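You operate a simulated robot arm through the tools that you are given. There is no shell and no other tool. Be economical: measure what you need, move in short steps, check, and stop when the job is done.

Carry out the task below with a simulated two-armed robot. There is one attempt and no reset: what you move stays moved.

## Task
Fetch the duster from the cupboard; wipe the framed board and dust the ledge.
Fine: smear and dust both go; door shut; leave the duster on the ledge.

The check looks at the end state, three seconds after you hand in, the way a careful person would. Anything else that was tipped, shoved, dropped, spilled or broken makes it a failure.

## Robot
Two 7-joint arms with two-finger parallel grippers on one trunk, on a base that drives. Base frame: it is fixed to the floor where the robot stands at the start and does not move with it; the origin is under the middle of the robot, x ahead of it, y to its left, z up. Units: m, rad, N and s.
The left shoulder is at the start at [0.06, 0.143, 0.901], the right one opposite. With the tool pointing down near the work surface each hand reaches from about 0.28 to 0.54 m from the robot's upright axis, wherever it stands, measured 20 degrees to its own side. Places, roughly: cupboard door [0.8, -0.2, 1.2]; ledge in front of the binders [0.7, 0.5, 0.3]; smear [1.2, 0.3, 1.3]; dust [0.6, -0.1, 0.3]. Payload 1.57 kg a hand.
Tool frame (each hand has its own): the origin (TCP) lies between the finger pads and is the grasp point; the fingertips stand 0.03 m ahead of it; z points along the fingers, y is the line along which they close. The gripper opens to 0.11 m. The fingers are 0.024 m wide and 0.012 m thick; the gripper's body (0.048 by 0.112 m) begins 0.078 m behind the TCP.
Orientation is that of the tool frame in the base frame, as [roll, pitch, yaw] about the fixed x, y, z axes, in that order (R = Rz(yaw) Ry(pitch) Rx(roll)). With the fingers straight down and closing along the base's y, the tool's x points along the base's -x, its y along +y and its z along -z.

## Interface
- The arms move only by the tool servo_tool. It takes "left_plan", "right_plan" or both (then of equal length, played together; a hand with none holds still); each is a list of rows, each an object (a shift or turn left out is 0, a gripper value left out holds the last) with "jaw": the gripper command, from -1 (fully open) to 1 (shut), values between in proportion; "slide": the shift along the tool's x, y, z in units of 25 mm (1.0 is 25 mm), a list of three; "delta_rot": the turn, a rotation vector about the tool's x, y, z in units of 4 degrees (1.0 is 4 degrees), a list of three. In form: [{"jaw": jaw, "slide": [dx, dy, dz], "delta_rot": [wx, wy, wz]}, ...]. A call has 1 to 8 rows; each row shifts and turns the commanded pose from where the row before left it, along the tool's axes as they then stand. A call with a number of a shift or a turn outside -1 to 1 is refused whole. A row lasts 0.2 s, in which the tool goes at most 0.05 m and 0.15 rad; a call with a longer step from one row to the next is refused whole, and so is a gripper value outside its range. A pose out of reach is approached as far as the arm can. The call stops where the force on the tool passes 90 N (or 10 N more than at its start, if that is more) or the arm is blocked; 0.2 s more then pass. Each finger travels about 0.045 m/s and halts on what it meets, pressing with about 40 N; the grip force reading is that of the motor and also rises with nothing between the fingers. The clock runs only during rows and for 0.2 s after the last one: add rows that do not move to give the fingers time. It gives the time, the measured TCP pose, the force on the tool (base axes), the opening and the grip force at its end, in the units of the frame above (readings bear some noise).
- Cameras (640 x 400 px; columns grow to the right, rows downward): "scene" is now at [0.0588, -0.0126, 1.5257]; the picture's right is [-0.12, -0.99, 0.00], its down [-0.61, 0.08, -0.79] and it looks along [0.78, -0.10, -0.62] (base axes); focal length 292 px, centre (320, 200). "left" rides on the left gripper at [0.07, -0.016, -0.141] in its tool frame; the picture's right is [0.23, 0.97, 0.00], its down [-0.85, 0.20, -0.48] and it looks along [-0.47, 0.11, 0.88] (tool axes); focal length 222 px, centre (320, 200). "right" rides on the right gripper at [0.07, 0.016, -0.141] in its tool frame; the picture's right is [-0.23, 0.97, 0.00], its down [-0.86, -0.20, -0.48] and it looks along [-0.47, -0.11, 0.88] (tool axes); focal length 222 px, centre (320, 200).
- capture(camera): a new picture of that camera. It takes no simulated time.
- raise_lower(by): slides the trunk up (or, below 0, down) by that many m; the arms and the scene camera ride with it, the base frame stays. It gives what a move gives, with no picture.
- roll_base(legs): drives the robot by 1 to 6 legs, each [ahead, left, turn to the left] in m, m and rad, along the robot's own axes; the way and the turn of a leg run together, so that a leg with both is an arc; at most 1.5 m and 3.142 rad a leg. The arms and the cameras ride along, it lands a little off, and it stops where it bumps. It gives what a move gives.
- pan_tilt(pan, tilt): turns the head with the scene camera to pan (to the left, within 1.501 rad either way) and tilt (down, from -0.506 to 1.204), counted from straight ahead of the robot. It gives what a move gives.
- measure_at(camera, pixels): there is no depth. For up to 12 entries [column, row, z] of the newest picture of that camera ("zoom" is the newest enlarged one), the place [x, y] in the base frame at which the ray of that pixel passes the height z, good to about 0.003 m. It takes no simulated time.
- close_up(camera, box): a new picture of the part [left, top, right, bottom] of that camera's present view, enlarged. It takes no simulated time.
- close_job(): hands the job in; it is judged then, once.

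Keep the steps short. Do not move on a guess: measure, check each grasp and each placing, and mend mistakes. In all there are 80 turns and 58 pictures (those below and enlarged ones count). Leave the grippers open and the arms clear of the work at the hand-in unless told otherwise, and finish with a single line.

The tools are called after "Call:" as name(argument=value, ...) on one line, values as JSON. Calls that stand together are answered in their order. servo_tool: Moves the arms, as the interface text tells. Its arguments: {"type":"object","properties":{"left_plan":{"type":"array"},"right_plan":{"type":"array"}},"required":[]} The other tools are called the same way: raise_lower (by) slides the trunk up or down; roll_base (legs) drives the base; pan_tilt (pan, tilt) turns the head that bears the scene camera; capture (camera) takes a picture; measure_at (camera, pixels) gives the place at which the rays of pixels pass given heights; close_up (camera, box) takes an enlarged picture of a part of a camera's view; close_job () hands the job in.

At the start:

```text
time: 0.0
left_tool_pos: [0.6089, 0.2189, 0.9995]
left_tool_rot: [3.141, 0.0, 3.141]
left_force: [-0.1, 0.3, -0.8]
left_opening: 0.11
left_finger_force: 0.0
right_tool_pos: [0.578, -0.2712, 0.9999]
right_tool_rot: [-3.141, 0.0, -3.142]
right_force: [-0.6, 0.8, 0.6]
right_opening: 0.1098
right_finger_force: 0.0
trunk travel left (down, up): [-0.5, 0.09]
robot x, y, heading: [0.0, 0.0018, 0.003]
head pan, tilt: [-0.124, 0.668]
```

scene: 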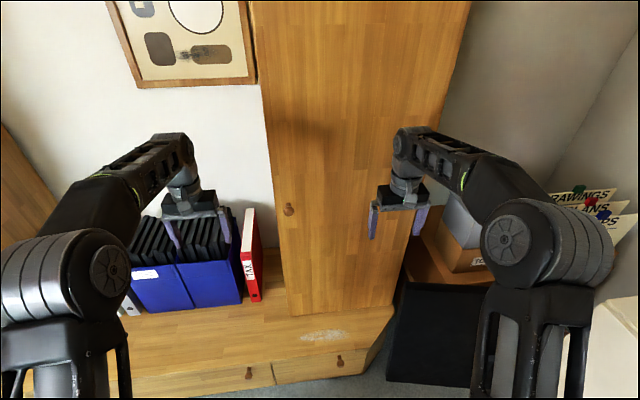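
right: 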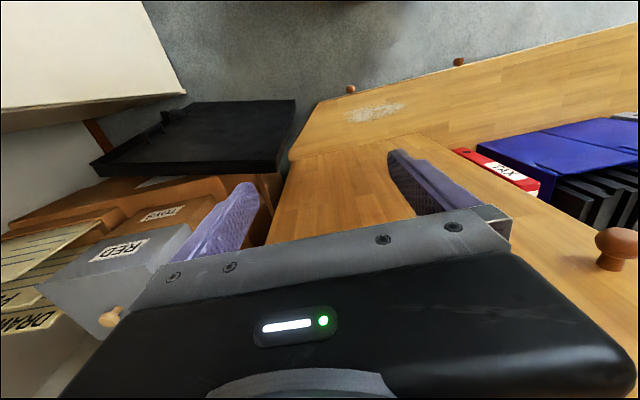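
left: 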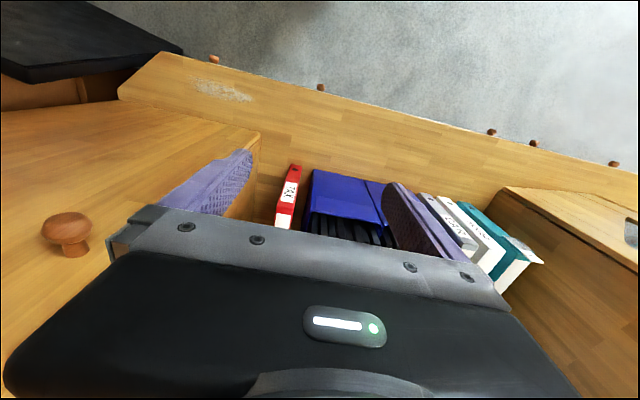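

I see the cupboard with its knob at (289,210), the framed board at upper left with a smear near (205,53), and the dust near (322,335). First I turn the head up to see the cupboard and board whole.

Call:
pan_tilt(pan=0.1, tilt=0.2)

Call:
capture(camera="scene")

```text
time: 0.9
left_tool_pos: [0.6088, 0.2193, 1.0003]
left_tool_rot: [-3.141, 0.0, 3.141]
left_force: [0.1, 0.2, 0.2]
left_opening: 0.1101
left_finger_force: 0.1
right_tool_pos: [0.5774, -0.2733, 0.999]
right_tool_rot: [3.141, 0.001, 3.141]
right_force: [0.5, 0.3, 0.2]
right_opening: 0.11
right_finger_force: 0.0
trunk travel left (down, up): [-0.5, 0.09]
robot x, y, heading: [0.0028, -0.0008, -0.0]
head pan, tilt: [0.099, 0.201]
```

```text
54 pictures are left
```

scene: 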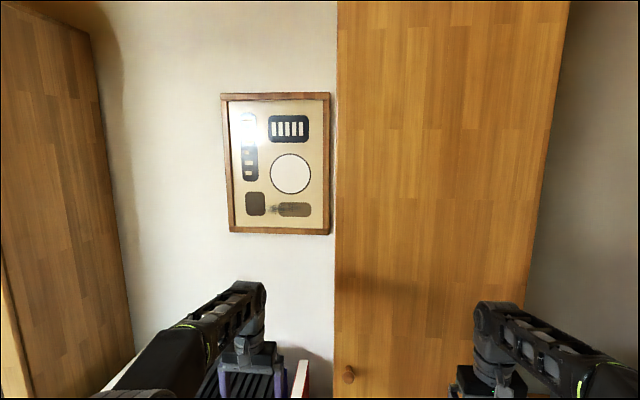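

I see the board frame (221-330, 93-234), smear near (278,209), knob at (348,375). I measure knob rays and ledge points, from the newest pictures of the cameras.

Call:
measure_at(camera="scene", pixels=[[348, 375, 0.9], [348, 375, 1.0], [348, 375, 1.1], [335, 330, 1.1], [545, 200, 1.45], [545, 200, 1.4], [278, 209, 1.4], [278, 209, 1.35], [278, 209, 1.3], [225, 230, 1.3], [328, 232, 1.3], [328, 95, 1.7]])

Call:
measure_at(camera="left", pixels=[[68, 225, 0.8], [68, 225, 0.9], [68, 225, 1.0], [120, 95, 0.3], [640, 175, 0.3], [220, 90, 0.3], [255, 145, 0.3], [500, 190, 0.3], [160, 55, 0.3], [290, 225, 0.3], [214, 60, 0.2]])

Call:
measure_at(camera="right", pixels=[[612, 245, 0.8], [612, 245, 0.9], [612, 245, 1.0], [290, 155, 0.3], [318, 102, 0.3], [375, 112, 0.3], [638, 25, 0.3], [275, 240, 0.3], [430, 130, 0.3], [295, 100, 0.1], [90, 170, 0.1]])

```text
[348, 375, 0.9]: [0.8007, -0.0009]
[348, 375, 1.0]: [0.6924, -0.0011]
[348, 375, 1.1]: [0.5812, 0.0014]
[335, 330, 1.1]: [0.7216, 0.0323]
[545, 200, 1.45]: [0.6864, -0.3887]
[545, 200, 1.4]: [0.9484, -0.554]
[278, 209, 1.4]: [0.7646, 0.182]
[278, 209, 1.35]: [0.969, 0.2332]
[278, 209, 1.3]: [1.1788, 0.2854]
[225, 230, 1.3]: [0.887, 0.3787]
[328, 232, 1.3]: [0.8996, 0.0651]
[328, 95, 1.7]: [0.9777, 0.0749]
```

```text
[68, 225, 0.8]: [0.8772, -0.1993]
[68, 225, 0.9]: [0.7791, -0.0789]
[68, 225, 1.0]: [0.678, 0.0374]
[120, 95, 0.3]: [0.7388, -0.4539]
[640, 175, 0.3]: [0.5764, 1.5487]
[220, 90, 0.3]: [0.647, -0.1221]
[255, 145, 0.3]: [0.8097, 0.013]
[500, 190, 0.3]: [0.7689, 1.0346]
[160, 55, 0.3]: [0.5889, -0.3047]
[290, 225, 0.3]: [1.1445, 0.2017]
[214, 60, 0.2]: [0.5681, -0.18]
```

```text
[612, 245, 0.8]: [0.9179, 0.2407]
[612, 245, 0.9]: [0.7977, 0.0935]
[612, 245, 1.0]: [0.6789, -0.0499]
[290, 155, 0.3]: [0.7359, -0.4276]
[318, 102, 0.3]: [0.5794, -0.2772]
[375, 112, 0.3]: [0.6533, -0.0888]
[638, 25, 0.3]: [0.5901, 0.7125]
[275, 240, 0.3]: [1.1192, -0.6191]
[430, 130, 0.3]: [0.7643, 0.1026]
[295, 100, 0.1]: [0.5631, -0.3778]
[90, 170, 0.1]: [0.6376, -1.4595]
```

From three rays the knob is at about [0.72, 0.00, 0.967], with the door face near x=0.75 and hinged on the right. I turn the right tool in place to point forward with the fingers closing vertically: 120° about tool (-1,-1,1), in steps.

Call:
servo_tool(right_plan=[{"jaw": -1, "delta_rot": [-1, -1, 1]}, {"delta_rot": [-1, -1, 1]}, {"delta_rot": [-1, -1, 1]}, {"delta_rot": [-1, -1, 1]}, {"delta_rot": [-1, -1, 1]}, {"delta_rot": [-1, -1, 1]}, {"delta_rot": [-1, -1, 1]}, {"delta_rot": [-1, -1, 1]}])

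Call:
pan_tilt(pan=-0.2, tilt=0.55)

Call:
capture(camera="scene")

```text
time: 2.7
left_tool_pos: [0.6092, 0.2198, 1.0006]
left_tool_rot: [3.141, 0.001, -3.141]
left_force: [0.9, 0.3, -1.2]
left_opening: 0.1099
left_finger_force: 0.1
right_tool_pos: [0.577, -0.2703, 0.9985]
right_tool_rot: [2.425, 0.34, 2.423]
right_force: [-0.7, 0.3, -0.8]
right_opening: 0.11
right_finger_force: 0.1
trunk travel left (down, up): [-0.5, 0.09]
robot x, y, heading: [-0.0018, 0.0006, 0.005]
head pan, tilt: [0.099, 0.201]
```

```text
time: 3.5
left_tool_pos: [0.6075, 0.2187, 1.0]
left_tool_rot: [-3.141, 0.0, 3.141]
left_force: [-0.2, -0.2, -0.2]
left_opening: 0.1101
left_finger_force: 0.1
right_tool_pos: [0.5775, -0.2713, 0.9996]
right_tool_rot: [2.426, 0.335, 2.427]
right_force: [-0.3, -0.5, 0.5]
right_opening: 0.1101
right_finger_force: 0.1
trunk travel left (down, up): [-0.5, 0.09]
robot x, y, heading: [0.0037, -0.003, 0.001]
head pan, tilt: [-0.201, 0.55]
```

```text
53 pictures are left
```

scene: 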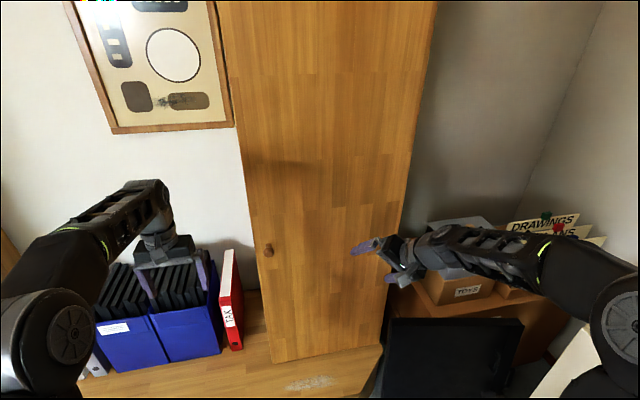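

The hand turns as planned. I finish the turn (9.32 more steps).

Call:
servo_tool(right_plan=[{"delta_rot": [-1, -1, 1]}, {"delta_rot": [-1, -1, 1]}, {"delta_rot": [-1, -1, 1]}, {"delta_rot": [-1, -1, 1]}, {"delta_rot": [-1, -1, 1]}, {"delta_rot": [-1, -1, 1]}, {"delta_rot": [-1, -1, 1]}, {"delta_rot": [-1, -1, 1]}])

Call:
servo_tool(right_plan=[{"delta_rot": [-1, -1, 1]}, {"delta_rot": [-0.32, -0.32, 0.32]}, {}])

Call:
capture(camera="right")

```text
time: 5.3
left_tool_pos: [0.6079, 0.2181, 0.9997]
left_tool_rot: [-3.141, 0.001, -3.141]
left_force: [-0.5, -0.1, -0.6]
left_opening: 0.1101
left_finger_force: 0.0
right_tool_pos: [0.5771, -0.2716, 0.9994]
right_tool_rot: [1.666, 0.087, 1.664]
right_force: [-0.5, -0.3, -0.1]
right_opening: 0.1101
right_finger_force: 0.1
trunk travel left (down, up): [-0.5, 0.09]
robot x, y, heading: [-0.0044, -0.0015, 0.002]
head pan, tilt: [-0.201, 0.55]
```

```text
time: 6.1
left_tool_pos: [0.6099, 0.2195, 0.9991]
left_tool_rot: [3.14, 0.001, 3.141]
left_force: [0.3, 0.0, -1.0]
left_opening: 0.1101
left_finger_force: 0.1
right_tool_pos: [0.5785, -0.271, 0.9995]
right_tool_rot: [1.57, -0.003, 1.571]
right_force: [0.1, -0.8, -1.0]
right_opening: 0.1099
right_finger_force: 0.1
trunk travel left (down, up): [-0.5, 0.09]
robot x, y, heading: [-0.0004, 0.0009, -0.001]
head pan, tilt: [-0.201, 0.55]
```

```text
52 pictures are left
```

right: 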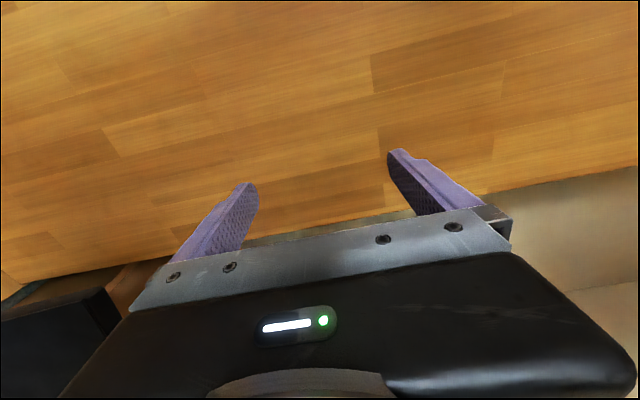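

The tool points forward (x=+Y, y=+Z, z=+X). I slide it left and slightly down toward the knob, staying clear of the door.

Call:
servo_tool(right_plan=[{"slide": [1, -0.16, 0]}, {"slide": [1, -0.16, 0]}, {"slide": [1, -0.16, 0]}, {"slide": [1, -0.16, 0]}, {"slide": [1, -0.16, 0]}, {"slide": [1, -0.16, 0]}, {"slide": [1, -0.16, 0]}, {"slide": [1, -0.16, 0]}])

Call:
servo_tool(right_plan=[{"slide": [1, 0, 0.3]}, {"slide": [1, 0, 0.3]}, {"slide": [0.85, 0, 0.3]}, {}])

Call:
capture(camera="right")

Call:
capture(camera="scene")

```text
time: 7.9
left_tool_pos: [0.6099, 0.22, 0.9983]
left_tool_rot: [-3.14, -0.001, 3.141]
left_force: [0.3, -1.0, -0.8]
left_opening: 0.1101
left_finger_force: 0.0
right_tool_pos: [0.5756, -0.2407, 0.9979]
right_tool_rot: [1.568, -0.001, 1.575]
right_force: [-0.1, -0.6, 0.3]
right_opening: 0.1102
right_finger_force: 0.1
right hand out of reach, approached as far as the arm can: row 1, 2, 3, 4, 5, 6, 7, 8
trunk travel left (down, up): [-0.5, 0.09]
robot x, y, heading: [-0.001, -0.0013, -0.001]
head pan, tilt: [-0.201, 0.55]
```

```text
time: 8.9
left_tool_pos: [0.6083, 0.2188, 0.9993]
left_tool_rot: [3.141, 0.001, 3.14]
left_force: [-0.2, -1.2, 0.8]
left_opening: 0.1099
left_finger_force: 0.1
right_tool_pos: [0.5919, -0.1821, 0.9778]
right_tool_rot: [1.563, -0.001, 1.571]
right_force: [0.0, 0.3, -0.1]
right_opening: 0.11
right_finger_force: 0.0
right hand out of reach, approached as far as the arm can: row 1, 2, 3
trunk travel left (down, up): [-0.5, 0.09]
robot x, y, heading: [-0.0011, 0.0014, 0.001]
head pan, tilt: [-0.201, 0.55]
```

```text
51 pictures are left
```

right: 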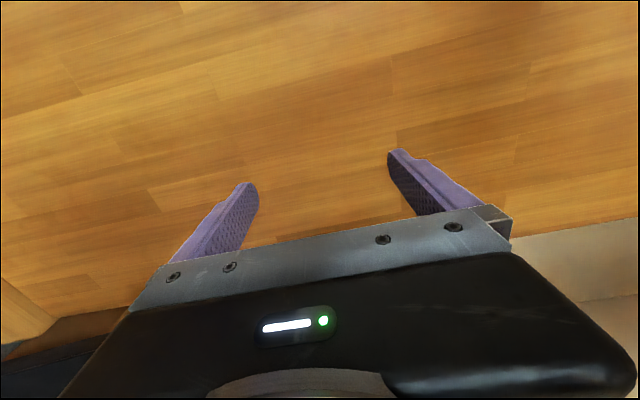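

```text
50 pictures are left
```

scene: 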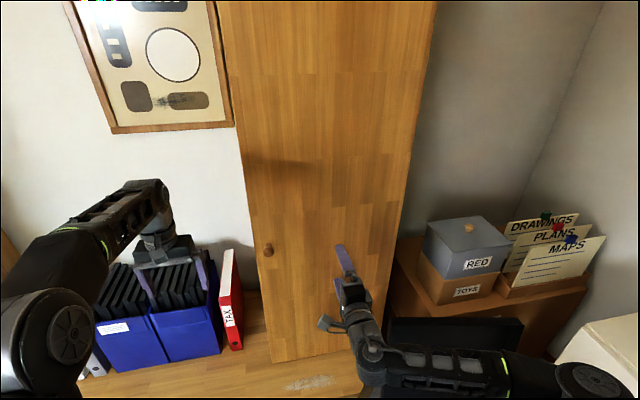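

The right arm can't reach y=0 in this attitude from here (it stands at y=-0.18). I drive the base 0.18 m left instead so that the hand faces the knob.

Call:
roll_base(legs=[[0, 0.182, 0]])

Call:
capture(camera="right")

Call:
capture(camera="scene")

```text
time: 10.4
left_tool_pos: [0.6086, 0.4015, 0.9997]
left_tool_rot: [-3.14, -0.001, -3.14]
left_force: [-0.3, 0.2, 0.4]
left_opening: 0.1101
left_finger_force: 0.0
right_tool_pos: [0.591, 0.0003, 0.9778]
right_tool_rot: [1.564, 0.0, 1.575]
right_force: [0.3, 0.4, -0.2]
right_opening: 0.11
right_finger_force: 0.0
trunk travel left (down, up): [-0.5, 0.09]
robot x, y, heading: [0.0017, 0.1861, 0.001]
head pan, tilt: [-0.201, 0.55]
```

```text
49 pictures are left
```

right: 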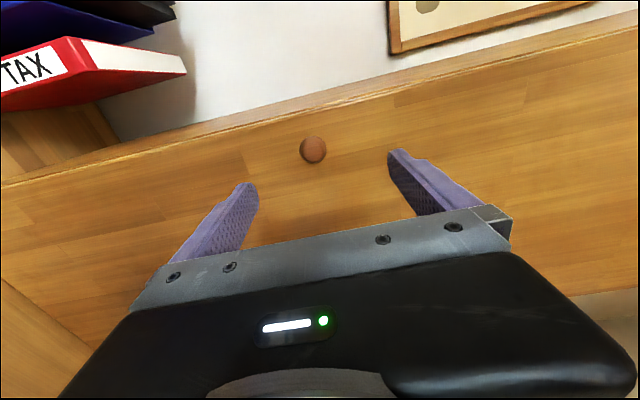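

```text
48 pictures are left
```

scene: 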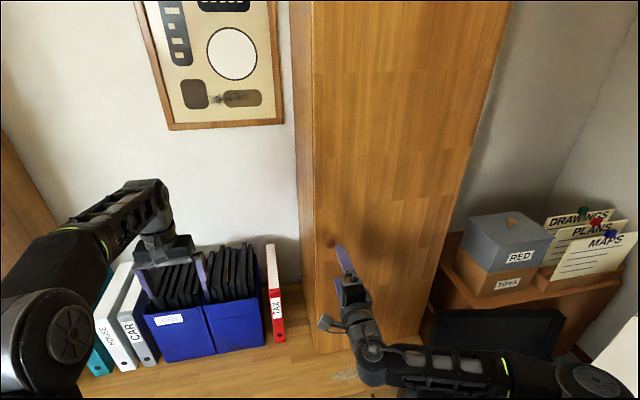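

The knob at (313,149) lies on the tool axis laterally and about 0.01 m low. I advance the arm 0.10 m with a 0.010 m drop.

Call:
servo_tool(right_plan=[{"slide": [0, -0.4, 0.8]}, {"slide": [0, 0, 0.8]}, {"slide": [0, 0, 0.8]}, {"slide": [0, 0, 0.8]}, {"slide": [0, 0, 0.8]}, {}])

Call:
capture(camera="right")

```text
time: 11.8
left_tool_pos: [0.608, 0.4007, 1.0002]
left_tool_rot: [-3.141, 0.001, -3.138]
left_force: [0.2, -0.1, 0.1]
left_opening: 0.1099
left_finger_force: 0.1
right_tool_pos: [0.6911, 0.0003, 0.9682]
right_tool_rot: [1.557, -0.002, 1.574]
right_force: [-0.1, 0.8, 0.4]
right_opening: 0.1099
right_finger_force: 0.1
trunk travel left (down, up): [-0.5, 0.09]
robot x, y, heading: [0.0007, 0.183, 0.003]
head pan, tilt: [-0.201, 0.55]
```

```text
47 pictures are left
```

right: 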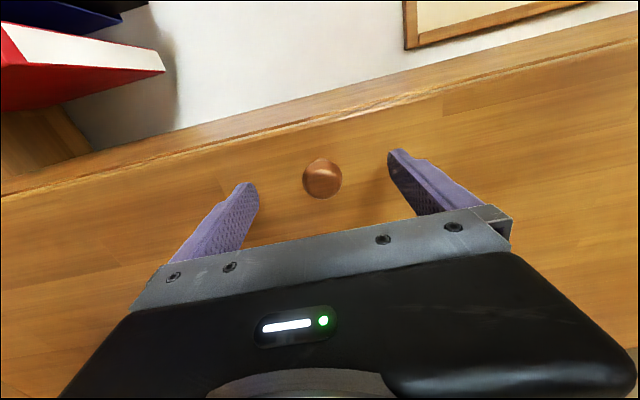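

Knob now at (322,178): about 0.03 m ahead of the TCP and centred. I advance 0.022 m and close.

Call:
servo_tool(right_plan=[{"slide": [0, 0, 0.45]}, {"slide": [0, 0, 0.43]}, {"jaw": 1}, {}, {}, {}, {}, {}])

Call:
capture(camera="right")

```text
time: 13.7
left_tool_pos: [0.6089, 0.4006, 1.0004]
left_tool_rot: [-3.141, -0.001, -3.139]
left_force: [0.9, 0.0, 0.5]
left_opening: 0.11
left_finger_force: 0.1
right_tool_pos: [0.7131, -0.001, 0.9691]
right_tool_rot: [1.549, -0.001, 1.574]
right_force: [-1.7, -3.0, 8.0]
right_opening: 0.0336
right_finger_force: 28.6
trunk travel left (down, up): [-0.5, 0.09]
robot x, y, heading: [0.0009, 0.1794, 0.0]
head pan, tilt: [-0.201, 0.55]
```

```text
46 pictures are left
```

right: 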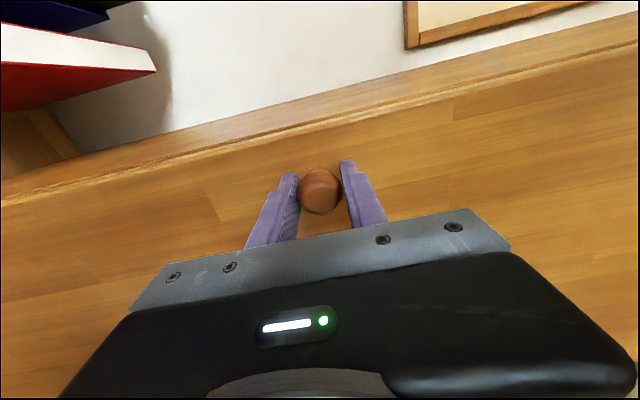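

The knob is held (opening 0.034, 28.6 N). I pull gently, along the arc: 4 rows of 2° each (about 15 mm back each).

Call:
servo_tool(right_plan=[{"slide": [0, 0, -0.6], "delta_rot": [0, 0.5, 0]}, {"slide": [-0.03, 0, -0.6], "delta_rot": [0, 0.5, 0]}, {"slide": [-0.03, 0, -0.6], "delta_rot": [0, 0.5, 0]}, {"slide": [-0.03, 0, -0.6], "delta_rot": [0, 0.5, 0]}, {}])

Call:
capture(camera="right")

```text
time: 14.8
left_tool_pos: [0.6073, 0.4, 1.0003]
left_tool_rot: [3.139, 0.002, -3.141]
left_force: [-0.5, 0.4, -0.2]
left_opening: 0.1099
left_finger_force: 0.0
right_tool_pos: [0.6538, -0.0091, 0.9707]
right_tool_rot: [1.558, 0.001, 1.707]
right_force: [5.7, -15.5, 19.4]
right_opening: 0.0339
right_finger_force: 41.6
trunk travel left (down, up): [-0.5, 0.09]
robot x, y, heading: [0.0019, 0.1824, 0.0]
head pan, tilt: [-0.201, 0.55]
```

```text
45 pictures are left
```

right: 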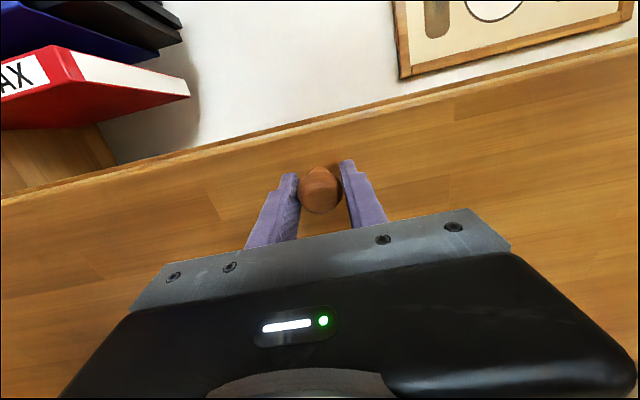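

The door follows (knob still in the jaws). Force reads -15 N in y, 19 N up, so I correct: more sideways share, slight rise, and go on 8 rows of 3°.

Call:
servo_tool(right_plan=[{"slide": [-0.25, 0.12, -0.85], "delta_rot": [0, 0.75, 0]}, {"slide": [-0.1, 0, -0.9], "delta_rot": [0, 0.75, 0]}, {"slide": [-0.1, 0, -0.9], "delta_rot": [0, 0.75, 0]}, {"slide": [-0.1, 0, -0.9], "delta_rot": [0, 0.75, 0]}, {"slide": [-0.1, 0, -0.9], "delta_rot": [0, 0.75, 0]}, {}])

Call:
capture(camera="scene")

```text
time: 16.2
left_tool_pos: [0.6086, 0.4003, 0.9992]
left_tool_rot: [-3.141, 0.0, -3.139]
left_force: [0.7, 0.1, 0.7]
left_opening: 0.1101
left_finger_force: 0.2
right_tool_pos: [0.5493, -0.0472, 0.9697]
right_tool_rot: [1.567, 0.0, 1.976]
right_force: [-4.3, 5.2, -3.7]
right_opening: 0.0335
right_finger_force: 41.9
trunk travel left (down, up): [-0.5, 0.09]
robot x, y, heading: [0.0015, 0.1826, 0.002]
head pan, tilt: [-0.201, 0.55]
```

```text
44 pictures are left
```

scene: 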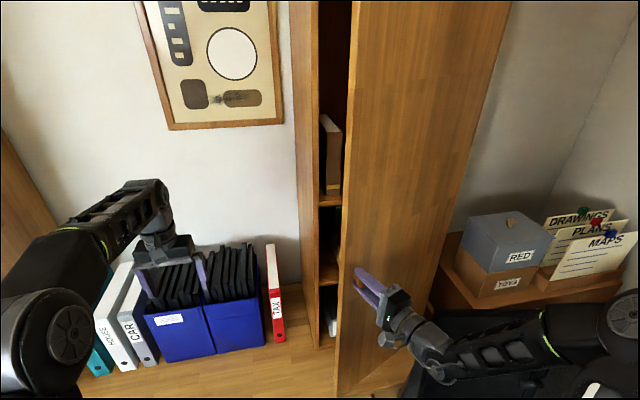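

The door is open about 23°, forces low; shelves appear inside. I go on, 8 rows of 3°.

Call:
servo_tool(right_plan=[{"slide": [-0.09, 0, -0.9], "delta_rot": [0, 0.75, 0]}, {"slide": [-0.09, 0, -0.9], "delta_rot": [0, 0.75, 0]}, {"slide": [-0.09, 0, -0.9], "delta_rot": [0, 0.75, 0]}, {"slide": [-0.09, 0, -0.9], "delta_rot": [0, 0.75, 0]}, {"slide": [-0.09, 0, -0.9], "delta_rot": [0, 0.75, 0]}, {"slide": [-0.09, 0, -0.9], "delta_rot": [0, 0.75, 0]}, {"slide": [-0.09, 0, -0.9], "delta_rot": [0, 0.75, 0]}, {}])

```text
time: 18.1
left_tool_pos: [0.6089, 0.4001, 1.0001]
left_tool_rot: [-3.141, 0.001, -3.14]
left_force: [0.1, 0.9, 0.2]
left_opening: 0.11
left_finger_force: 0.0
right_tool_pos: [0.4246, -0.147, 0.9698]
right_tool_rot: [1.567, 0.004, 2.337]
right_force: [-2.1, -1.6, -4.6]
right_opening: 0.0341
right_finger_force: 41.5
trunk travel left (down, up): [-0.5, 0.09]
robot x, y, heading: [-0.001, 0.1805, -0.002]
head pan, tilt: [-0.201, 0.55]
```

Now 44°, still light forces. Another 7 rows.

Call:
servo_tool(right_plan=[{"slide": [-0.09, 0, -0.9], "delta_rot": [0, 0.75, 0]}, {"slide": [-0.09, 0, -0.9], "delta_rot": [0, 0.75, 0]}, {"slide": [-0.09, 0, -0.9], "delta_rot": [0, 0.75, 0]}, {"slide": [-0.09, 0, -0.9], "delta_rot": [0, 0.75, 0]}, {"slide": [-0.09, 0, -0.9], "delta_rot": [0, 0.75, 0]}, {"slide": [-0.09, 0, -0.9], "delta_rot": [0, 0.75, 0]}, {"slide": [-0.09, 0, -0.9], "delta_rot": [0, 0.75, 0]}, {}])

Call:
capture(camera="scene")

```text
time: 19.9
left_tool_pos: [0.6107, 0.4004, 0.9985]
left_tool_rot: [-3.141, -0.001, -3.139]
left_force: [-0.7, -0.3, 0.5]
left_opening: 0.11
left_finger_force: 0.1
right_tool_pos: [0.3653, -0.2391, 0.9697]
right_tool_rot: [1.567, 0.004, 2.597]
right_force: [22.6, -12.9, 12.4]
right_opening: 0.0341
right_finger_force: 41.4
right hand out of reach, approached as far as the arm can: row 6, 7
trunk travel left (down, up): [-0.5, 0.09]
robot x, y, heading: [-0.0042, 0.1758, 0.002]
head pan, tilt: [-0.201, 0.55]
```

```text
43 pictures are left
```

scene: 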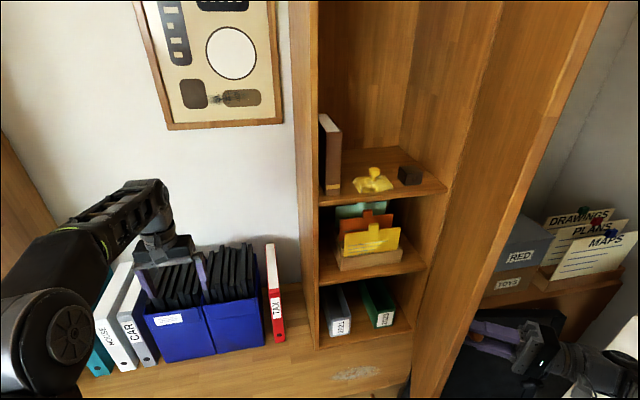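

The door stands ~59° open. I see a yellow duster with a knob handle at (375,180), beside a dark block (410,174) and a book (330,155). I zoom in.

Call:
close_up(camera="scene", box=[300, 90, 460, 210])

Call:
measure_at(camera="scene", pixels=[[321, 206, 1.0], [321, 206, 1.05], [321, 206, 1.1], [375, 190, 1.0], [375, 190, 1.05], [375, 190, 1.1], [446, 190, 1.05], [345, 205, 0.3], [355, 373, 0.3], [321, 347, 0.3], [321, 288, 0.75], [321, 288, 0.8]])

```text
3.33 times, centred on (380, 150) of scene
```

zoom: 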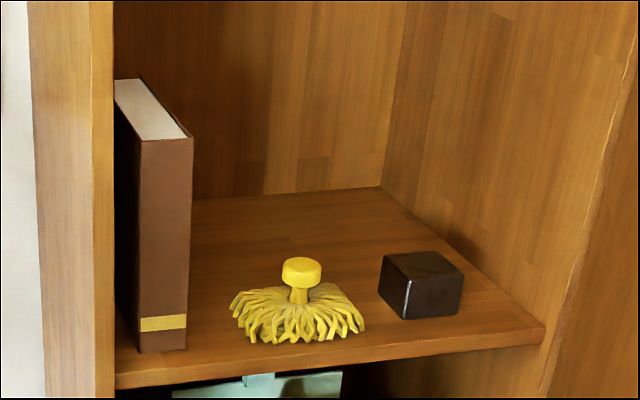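

```text
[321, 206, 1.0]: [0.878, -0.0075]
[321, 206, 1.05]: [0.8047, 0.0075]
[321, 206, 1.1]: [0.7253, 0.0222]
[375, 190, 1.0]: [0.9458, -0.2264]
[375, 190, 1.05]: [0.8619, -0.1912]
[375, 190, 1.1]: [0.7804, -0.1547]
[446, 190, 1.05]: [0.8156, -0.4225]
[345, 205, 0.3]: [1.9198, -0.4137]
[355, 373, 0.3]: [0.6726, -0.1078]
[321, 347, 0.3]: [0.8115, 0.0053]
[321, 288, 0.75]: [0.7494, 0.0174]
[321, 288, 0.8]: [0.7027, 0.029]
```

The shelf top is near z=1.08 with its front edge at x≈0.757; the duster is near [0.82,-0.17] with an upright knob handle, best gripped from above. I want the door wider, so I swing the whole robot about the hinge (0.757,-0.43) by two 6° legs with the knob held.

Call:
roll_base(legs=[[-0.064, -0.079, 0.105], [-0.064, -0.079, 0.105]])

```text
time: 21.8
left_tool_pos: [0.4405, 0.3511, 0.9996]
left_tool_rot: [3.141, 0.001, -2.934]
left_force: [-0.1, -0.1, 0.0]
left_opening: 0.1099
left_finger_force: 0.0
right_tool_pos: [0.3304, -0.325, 0.9699]
right_tool_rot: [1.565, 0.006, 2.81]
right_force: [19.1, -5.5, 15.3]
right_opening: 0.0339
right_finger_force: 41.7
trunk travel left (down, up): [-0.5, 0.09]
robot x, y, heading: [-0.1105, 0.0129, 0.208]
head pan, tilt: [-0.201, 0.55]
```

It works: 71° now, forces steady. Three more legs.

Call:
roll_base(legs=[[-0.064, -0.079, 0.105], [-0.064, -0.079, 0.105], [-0.064, -0.079, 0.105]])

Call:
capture(camera="scene")

```text
time: 24.4
left_tool_pos: [0.2153, 0.2172, 1.0]
left_tool_rot: [3.14, -0.002, -2.616]
left_force: [0.3, 0.1, 0.3]
left_opening: 0.1099
left_finger_force: 0.0
right_tool_pos: [0.3191, -0.4598, 0.9694]
right_tool_rot: [1.565, 0.005, 3.124]
right_force: [16.8, -0.3, 3.5]
right_opening: 0.0335
right_finger_force: 41.5
trunk travel left (down, up): [-0.5, 0.09]
robot x, y, heading: [-0.2052, -0.277, 0.522]
head pan, tilt: [-0.201, 0.55]
```

```text
41 pictures are left
```

scene: 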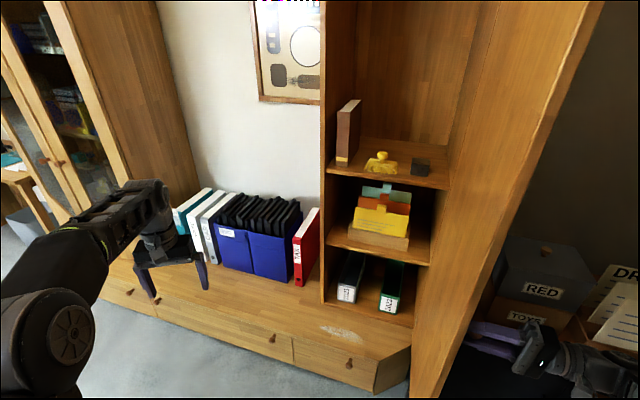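

The door is at 89° and the inside lies open. I release the knob, back the hand off it by driving 8 cm sideways (world -y), then drive back 0.25 m (world -x) to clear the door's edge.

Call:
servo_tool(right_plan=[{"jaw": -1}, {}, {}, {}, {}, {}])

Call:
roll_base(legs=[[-0.045, -0.078, 0], [-0.22, 0.125, 0]])

Call:
capture(camera="scene")

```text
time: 25.8
left_tool_pos: [0.2139, 0.2175, 1.0003]
left_tool_rot: [-3.141, 0.001, -2.616]
left_force: [-0.6, -1.5, 0.0]
left_opening: 0.1101
left_finger_force: 0.1
right_tool_pos: [0.3196, -0.4587, 0.9705]
right_tool_rot: [1.564, 0.007, 3.125]
right_force: [-0.8, 0.4, 0.8]
right_opening: 0.11
right_finger_force: 0.1
trunk travel left (down, up): [-0.5, 0.09]
robot x, y, heading: [-0.2019, -0.2757, 0.526]
head pan, tilt: [-0.201, 0.55]
```

```text
time: 28.4
left_tool_pos: [-0.0389, 0.1258, 0.9996]
left_tool_rot: [3.141, 0.001, -2.618]
left_force: [0.0, 0.5, -0.7]
left_opening: 0.11
left_finger_force: 0.0
right_tool_pos: [0.0657, -0.5508, 0.972]
right_tool_rot: [1.564, 0.007, 3.124]
right_force: [0.0, 0.1, 0.0]
right_opening: 0.1099
right_finger_force: 0.1
trunk travel left (down, up): [-0.5, 0.09]
robot x, y, heading: [-0.455, -0.365, 0.519]
head pan, tilt: [-0.201, 0.55]
```

```text
40 pictures are left
```

scene: 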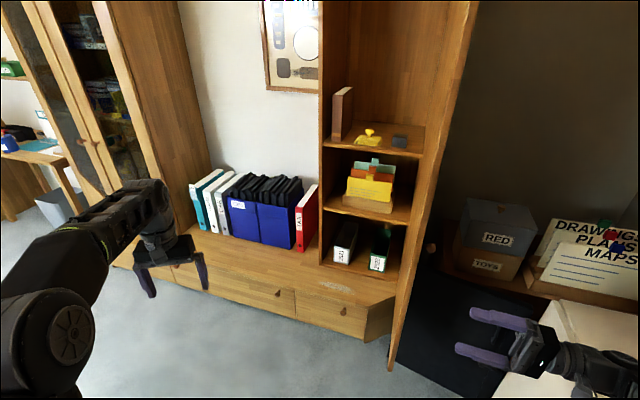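

The robot is clear. The right hand is at its own right and points inward; a +90° turn about tool x brings it fingers-down. I do that here in free air.

Call:
servo_tool(right_plan=[{"delta_rot": [1, 0, 0]}, {"delta_rot": [1, 0, 0]}, {"delta_rot": [1, 0, 0]}, {"delta_rot": [1, 0, 0]}, {"delta_rot": [1, 0, 0]}, {"delta_rot": [1, 0, 0]}, {"delta_rot": [1, 0, 0]}, {"delta_rot": [1, 0, 0]}])

Call:
servo_tool(right_plan=[{"delta_rot": [1, 0, 0]}, {"delta_rot": [1, 0, 0]}, {"delta_rot": [1, 0, 0]}, {"delta_rot": [1, 0, 0]}, {"delta_rot": [1, 0, 0]}, {"delta_rot": [1, 0, 0]}, {"delta_rot": [1, 0, 0]}, {"delta_rot": [1, 0, 0]}])

Call:
servo_tool(right_plan=[{"delta_rot": [1, 0, 0]}, {"delta_rot": [1, 0, 0]}, {"delta_rot": [1, 0, 0]}, {"delta_rot": [1, 0, 0]}, {"delta_rot": [1, 0, 0]}, {"delta_rot": [1, 0, 0]}, {"delta_rot": [0.6, 0, 0]}, {}])

Call:
pan_tilt(pan=-0.3, tilt=1.2)

Call:
capture(camera="scene")

```text
time: 30.1
left_tool_pos: [-0.0383, 0.1267, 0.9998]
left_tool_rot: [-3.142, 0.0, -2.619]
left_force: [0.4, -0.8, -0.2]
left_opening: 0.11
left_finger_force: 0.0
right_tool_pos: [0.0661, -0.5489, 0.9708]
right_tool_rot: [2.124, 0.006, 3.123]
right_force: [0.7, -0.1, -0.4]
right_opening: 0.1101
right_finger_force: 0.0
trunk travel left (down, up): [-0.5, 0.09]
robot x, y, heading: [-0.4561, -0.3705, 0.524]
head pan, tilt: [-0.201, 0.55]
```

```text
time: 31.9
left_tool_pos: [-0.0388, 0.1266, 0.9995]
left_tool_rot: [3.14, 0.0, -2.618]
left_force: [-0.7, -0.1, -0.2]
left_opening: 0.1101
left_finger_force: 0.0
right_tool_pos: [0.0678, -0.5505, 0.9704]
right_tool_rot: [2.681, 0.007, 3.123]
right_force: [-0.2, -1.1, -1.0]
right_opening: 0.11
right_finger_force: 0.1
trunk travel left (down, up): [-0.5, 0.09]
robot x, y, heading: [-0.4574, -0.3657, 0.522]
head pan, tilt: [-0.201, 0.55]
```

```text
time: 33.8
left_tool_pos: [-0.0384, 0.1249, 0.9998]
left_tool_rot: [3.141, -0.001, -2.618]
left_force: [0.2, -1.0, 0.4]
left_opening: 0.11
left_finger_force: 0.0
right_tool_pos: [0.0669, -0.5502, 0.9703]
right_tool_rot: [-3.14, 0.007, 3.121]
right_force: [0.1, -0.1, -0.3]
right_opening: 0.11
right_finger_force: 0.2
trunk travel left (down, up): [-0.5, 0.09]
robot x, y, heading: [-0.4562, -0.3689, 0.525]
head pan, tilt: [-0.201, 0.55]
```

```text
time: 34.8
left_tool_pos: [-0.0385, 0.126, 1.0003]
left_tool_rot: [3.141, -0.001, -2.619]
left_force: [-0.1, -0.1, 0.0]
left_opening: 0.11
left_finger_force: 0.0
right_tool_pos: [0.0659, -0.5518, 0.9704]
right_tool_rot: [-3.138, 0.008, 3.123]
right_force: [1.0, 0.1, 0.7]
right_opening: 0.1097
right_finger_force: 0.1
trunk travel left (down, up): [-0.5, 0.09]
robot x, y, heading: [-0.46, -0.3693, 0.523]
head pan, tilt: [-0.3, 1.201]
```

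```text
39 pictures are left
```

scene: 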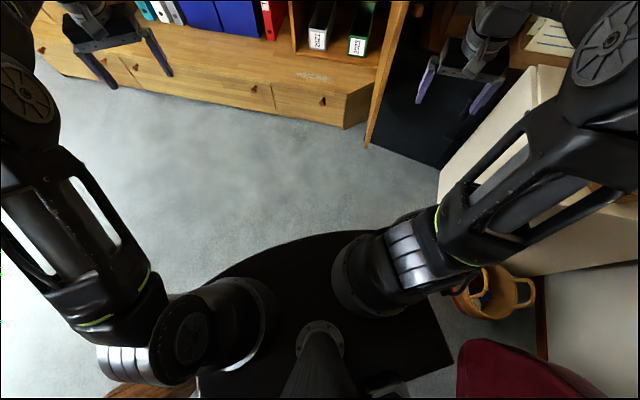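

Hand is fingers-down. I see the robot's own base plate (front edge near (330,232)), a basket at (495,295) and a red object at (530,380), so care is needed behind right. I measure the base's front edge and the surroundings.

Call:
measure_at(camera="scene", pixels=[[330, 232, 0.1], [330, 232, 0.3], [330, 232, 0.6], [240, 262, 0.1], [240, 262, 0.3], [430, 310, 0.3], [453, 365, 0.3], [365, 147, 0.3], [340, 128, 0.0], [435, 200, 0.3], [310, 75, 0.3], [460, 395, 0.3]])

```text
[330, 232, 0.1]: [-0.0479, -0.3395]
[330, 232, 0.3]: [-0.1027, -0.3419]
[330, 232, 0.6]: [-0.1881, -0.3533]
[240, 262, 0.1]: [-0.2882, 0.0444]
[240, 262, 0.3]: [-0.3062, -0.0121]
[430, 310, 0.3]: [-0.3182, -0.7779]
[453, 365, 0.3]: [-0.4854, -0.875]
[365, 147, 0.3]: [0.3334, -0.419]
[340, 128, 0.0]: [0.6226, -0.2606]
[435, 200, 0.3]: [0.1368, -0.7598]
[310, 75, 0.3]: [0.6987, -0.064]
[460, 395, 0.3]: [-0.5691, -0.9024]
```

The base is large: its front reaches ~0.36-0.41 m ahead of its axis. I raise the trunk 0.09 m (needed for shelf height anyway) and look again, to find by parallax how high the base plate is.

Call:
raise_lower(by=0.088)

Call:
capture(camera="scene")

Call:
measure_at(camera="scene", pixels=[[330, 238, 0.1], [330, 238, 0.3]])

```text
time: 36.0
left_tool_pos: [-0.0391, 0.1256, 1.0878]
left_tool_rot: [-3.14, 0.0, -2.618]
left_force: [0.0, 0.2, -0.4]
left_opening: 0.11
left_finger_force: 0.0
right_tool_pos: [0.0671, -0.5515, 1.0576]
right_tool_rot: [-3.141, 0.007, 3.124]
right_force: [0.1, -0.2, -0.8]
right_opening: 0.11
right_finger_force: 0.1
trunk travel left (down, up): [-0.588, 0.002]
robot x, y, heading: [-0.4559, -0.3673, 0.522]
head pan, tilt: [-0.3, 1.201]
```

```text
38 pictures are left
```

scene: 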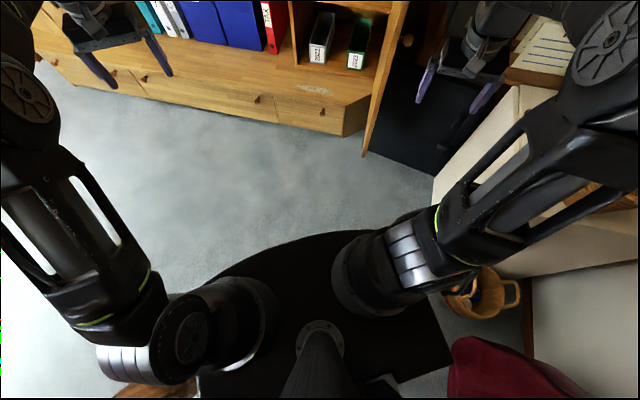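

```text
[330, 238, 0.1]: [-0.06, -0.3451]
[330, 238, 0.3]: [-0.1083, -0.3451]
```

The plate edge stays at (330,232), so it rides with the trunk (a shoulder plate); the floor base is hidden and no larger than ~0.4 m ahead. I drive left 0.45 m (world), turn to heading 0, then lift and straighten the right hand's yaw and bring it inward.

Call:
roll_base(legs=[[0.224, 0.39, 0], [0, 0, -0.522]])

Call:
servo_tool(right_plan=[{"slide": [0, 0, -0.85], "delta_rot": [0, 0, -0.97]}, {"slide": [0, 0, -0.85], "delta_rot": [0, 0, -0.97]}, {"slide": [0, 0, -0.85], "delta_rot": [0, 0, -0.97]}, {"slide": [0, 0, -0.85], "delta_rot": [0, 0, -0.97]}, {"slide": [0, 0, -0.85], "delta_rot": [0, 0, -0.97]}, {"slide": [0, 0, -0.85], "delta_rot": [0, 0, -0.97]}, {"slide": [0, 0, -0.85], "delta_rot": [0, 0, -0.97]}, {"slide": [0, 0, -0.85], "delta_rot": [0, 0, -0.97]}])

Call:
servo_tool(right_plan=[{"slide": [-0.5, 0.85, 0]}, {"slide": [-0.5, 0.85, 0]}, {"slide": [-0.5, 0.85, 0]}, {"slide": [-0.5, 0.85, 0]}, {"slide": [-0.5, 0.85, 0]}, {"slide": [-0.5, 0.85, 0]}, {"slide": [-0.5, 0.85, 0]}, {"slide": [-0.5, 0.85, 0]}])

Call:
pan_tilt(pan=-0.1, tilt=0.5)

Call:
capture(camera="scene")

```text
time: 37.8
left_tool_pos: [-0.0465, 0.3481, 1.0863]
left_tool_rot: [-3.141, -0.003, -2.585]
left_force: [0.1, 0.5, -0.1]
left_opening: 0.11
left_finger_force: 0.0
right_tool_pos: [0.0796, -0.3256, 1.0575]
right_tool_rot: [-3.138, 0.005, -3.127]
right_force: [0.6, -0.1, -0.7]
right_opening: 0.11
right_finger_force: 0.1
trunk travel left (down, up): [-0.588, 0.002]
robot x, y, heading: [-0.4509, -0.1632, 0.553]
head pan, tilt: [-0.3, 1.201]
stopped in leg 1: the robot was blocked; the commanded pose is now the measured one
```

```text
time: 39.6
left_tool_pos: [-0.049, 0.3464, 1.088]
left_tool_rot: [3.141, 0.0, -2.585]
left_force: [0.8, 0.2, -0.4]
left_opening: 0.11
left_finger_force: 0.0
right_tool_pos: [0.0881, -0.308, 1.1863]
right_tool_rot: [-3.137, 0.006, -2.621]
right_force: [0.0, 0.7, 1.1]
right_opening: 0.1102
right_finger_force: 0.0
right hand out of reach, approached as far as the arm can: row 7, 8
trunk travel left (down, up): [-0.588, 0.002]
robot x, y, heading: [-0.4491, -0.1617, 0.556]
head pan, tilt: [-0.3, 1.201]
```

```text
time: 41.4
left_tool_pos: [-0.0485, 0.347, 1.0884]
left_tool_rot: [3.141, 0.001, -2.584]
left_force: [0.1, 0.3, 0.8]
left_opening: 0.11
left_finger_force: 0.1
right_tool_pos: [0.0892, -0.1504, 1.1823]
right_tool_rot: [-3.136, 0.012, -2.582]
right_force: [-0.2, 0.9, 0.1]
right_opening: 0.1097
right_finger_force: 0.0
right hand out of reach, approached as far as the arm can: row 6, 7, 8
trunk travel left (down, up): [-0.588, 0.002]
robot x, y, heading: [-0.4479, -0.1629, 0.558]
head pan, tilt: [-0.3, 1.201]
```

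```text
time: 42.4
left_tool_pos: [-0.0487, 0.3469, 1.0866]
left_tool_rot: [-3.141, 0.001, -2.586]
left_force: [-0.6, -0.2, 0.9]
left_opening: 0.1098
left_finger_force: 0.1
right_tool_pos: [0.0892, -0.1508, 1.1832]
right_tool_rot: [-3.137, 0.013, -2.582]
right_force: [0.6, 0.2, 0.3]
right_opening: 0.1101
right_finger_force: 0.0
trunk travel left (down, up): [-0.588, 0.002]
robot x, y, heading: [-0.4527, -0.1642, 0.553]
head pan, tilt: [-0.099, 0.499]
```

```text
37 pictures are left
```

scene: 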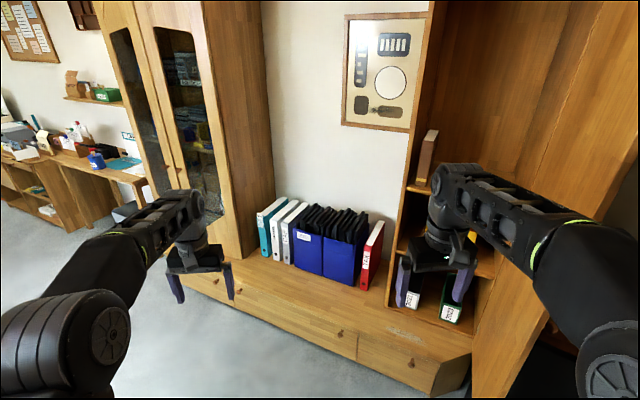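

The drive was blocked after 0.2 m: something stands left/behind (a wooden thing at (150,390) in the downward view). I look to that side before moving.

Call:
pan_tilt(pan=1.4, tilt=0.9)

Call:
capture(camera="scene")

```text
time: 44.0
left_tool_pos: [-0.0496, 0.3463, 1.0883]
left_tool_rot: [3.141, 0.0, -2.584]
left_force: [0.5, 0.7, 0.4]
left_opening: 0.11
left_finger_force: 0.0
right_tool_pos: [0.09, -0.1502, 1.1819]
right_tool_rot: [-3.137, 0.013, -2.58]
right_force: [-0.4, 0.9, -0.9]
right_opening: 0.11
right_finger_force: 0.0
trunk travel left (down, up): [-0.588, 0.002]
robot x, y, heading: [-0.4535, -0.1681, 0.552]
head pan, tilt: [1.4, 0.901]
```

```text
36 pictures are left
```

scene: 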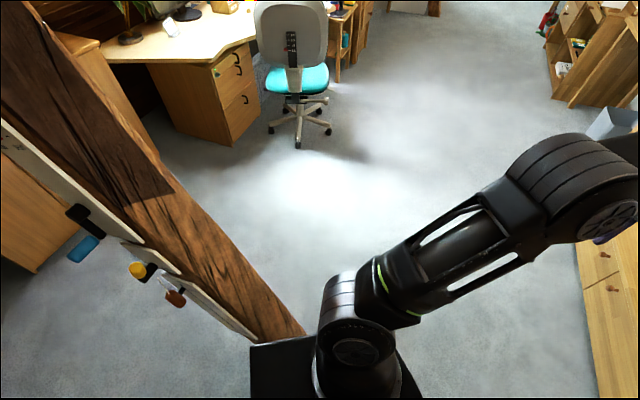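

A wooden pillar with pinned items stands at the robot's left rear; I bumped its edge, it looks undisturbed. I measure its foot and go ahead and away from it.

Call:
measure_at(camera="scene", pixels=[[303, 333, 0.0], [303, 333, 0.3], [250, 345, 0.3], [250, 345, 0.1], [255, 340, 0.0]])

Call:
roll_base(legs=[[0.25, 0.0, 0]])

```text
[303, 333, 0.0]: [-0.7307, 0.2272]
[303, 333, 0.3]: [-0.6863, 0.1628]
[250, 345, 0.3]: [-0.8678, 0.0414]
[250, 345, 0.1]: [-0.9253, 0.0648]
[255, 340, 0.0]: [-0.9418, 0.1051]
```

```text
time: 45.9
left_tool_pos: [0.1642, 0.4782, 1.0878]
left_tool_rot: [3.141, -0.002, -2.586]
left_force: [-0.2, 0.1, 0.1]
left_opening: 0.1101
left_finger_force: 0.0
right_tool_pos: [0.3026, -0.0174, 1.1815]
right_tool_rot: [-3.137, 0.01, -2.58]
right_force: [0.7, 0.0, 0.9]
right_opening: 0.1102
right_finger_force: 0.1
trunk travel left (down, up): [-0.588, 0.002]
robot x, y, heading: [-0.2406, -0.0327, 0.549]
head pan, tilt: [1.4, 0.901]
```

Now I turn back to heading 0 and drive to about (0.1, 0.05).

Call:
roll_base(legs=[[0, 0, -0.549], [0.32, 0.09, 0]])

Call:
pan_tilt(pan=-0.2, tilt=0.6)

Call:
capture(camera="scene")

```text
time: 49.6
left_tool_pos: [0.6912, 0.2814, 1.0865]
left_tool_rot: [-3.142, -0.002, -3.137]
left_force: [0.2, 0.7, 0.2]
left_opening: 0.1102
left_finger_force: 0.1
right_tool_pos: [0.5498, -0.2128, 1.181]
right_tool_rot: [-3.135, 0.01, -3.134]
right_force: [0.9, 0.1, 0.6]
right_opening: 0.1099
right_finger_force: 0.1
trunk travel left (down, up): [-0.588, 0.002]
robot x, y, heading: [0.0813, 0.0606, 0.001]
head pan, tilt: [1.4, 0.901]
```

```text
time: 51.3
left_tool_pos: [0.6909, 0.2815, 1.0881]
left_tool_rot: [-3.14, 0.0, -3.138]
left_force: [0.4, -0.4, -0.1]
left_opening: 0.1101
left_finger_force: 0.1
right_tool_pos: [0.549, -0.2131, 1.1831]
right_tool_rot: [-3.135, 0.011, -3.132]
right_force: [-0.5, 0.3, 0.7]
right_opening: 0.1098
right_finger_force: 0.1
trunk travel left (down, up): [-0.588, 0.002]
robot x, y, heading: [0.0823, 0.0632, 0.002]
head pan, tilt: [-0.201, 0.6]
```

```text
35 pictures are left
```

scene: 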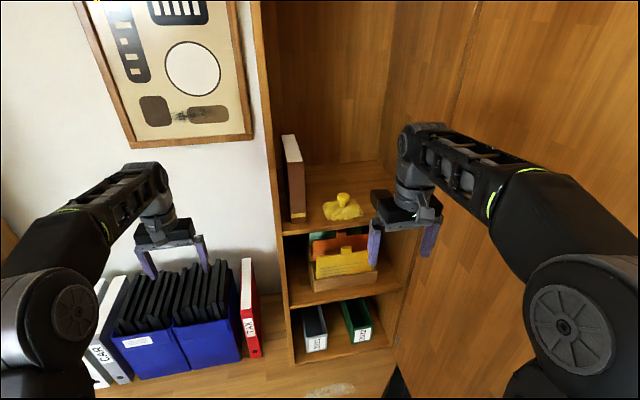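

All well. I zoom on the duster and measure it.

Call:
close_up(camera="scene", box=[264, 130, 424, 250])

Call:
measure_at(camera="scene", pixels=[[343, 197, 1.12], [343, 197, 1.14], [343, 197, 1.16], [341, 213, 1.08], [341, 213, 1.1], [341, 220, 1.08], [322, 212, 1.09], [362, 211, 1.09], [283, 234, 1.08], [304, 216, 1.08], [321, 388, 0.3], [375, 345, 0.3]])

```text
3.33 times, centred on (344, 190) of scene
```

zoom: 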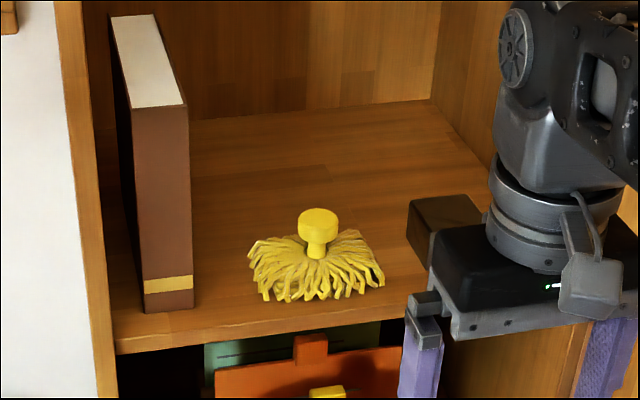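

```text
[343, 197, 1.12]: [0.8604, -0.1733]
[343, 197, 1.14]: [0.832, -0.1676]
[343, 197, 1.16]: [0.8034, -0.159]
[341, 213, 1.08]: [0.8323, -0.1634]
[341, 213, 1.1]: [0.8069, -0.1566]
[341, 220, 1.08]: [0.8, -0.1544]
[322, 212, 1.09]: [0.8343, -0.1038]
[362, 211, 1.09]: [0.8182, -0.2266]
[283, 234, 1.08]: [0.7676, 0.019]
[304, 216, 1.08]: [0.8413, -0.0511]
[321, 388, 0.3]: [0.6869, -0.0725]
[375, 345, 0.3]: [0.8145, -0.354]
```

The handle is near [0.845,-0.168], knob mid z≈1.13, mop ~0.12 m wide. I creep ahead 0.12 m, which is needed for reach, watching for bumps.

Call:
roll_base(legs=[[0.06, 0.0, 0], [0.06, 0, 0]])

Call:
pan_tilt(pan=-0.6, tilt=1.0)

Call:
capture(camera="scene")

```text
time: 52.8
left_tool_pos: [0.8128, 0.2812, 1.0882]
left_tool_rot: [3.141, -0.002, -3.139]
left_force: [0.0, 0.3, 0.4]
left_opening: 0.11
left_finger_force: 0.0
right_tool_pos: [0.6706, -0.2136, 1.182]
right_tool_rot: [-3.135, 0.01, -3.132]
right_force: [0.7, 0.4, 0.7]
right_opening: 0.1101
right_finger_force: 0.1
trunk travel left (down, up): [-0.588, 0.002]
robot x, y, heading: [0.2037, 0.0603, 0.007]
head pan, tilt: [-0.201, 0.6]
```

```text
time: 53.7
left_tool_pos: [0.8125, 0.2808, 1.0877]
left_tool_rot: [-3.142, 0.0, -3.139]
left_force: [0.8, 0.8, -0.5]
left_opening: 0.1102
left_finger_force: 0.1
right_tool_pos: [0.6695, -0.2116, 1.1829]
right_tool_rot: [-3.137, 0.013, -3.133]
right_force: [0.2, -1.2, -0.4]
right_opening: 0.1104
right_finger_force: 0.2
trunk travel left (down, up): [-0.588, 0.002]
robot x, y, heading: [0.2046, 0.0623, -0.001]
head pan, tilt: [-0.6, 1.0]
```

```text
33 pictures are left
```

scene: 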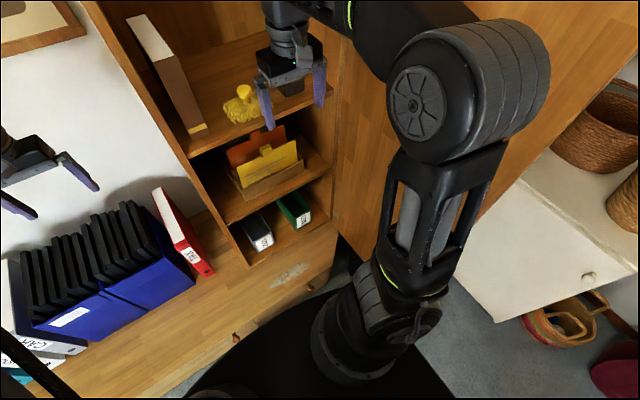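

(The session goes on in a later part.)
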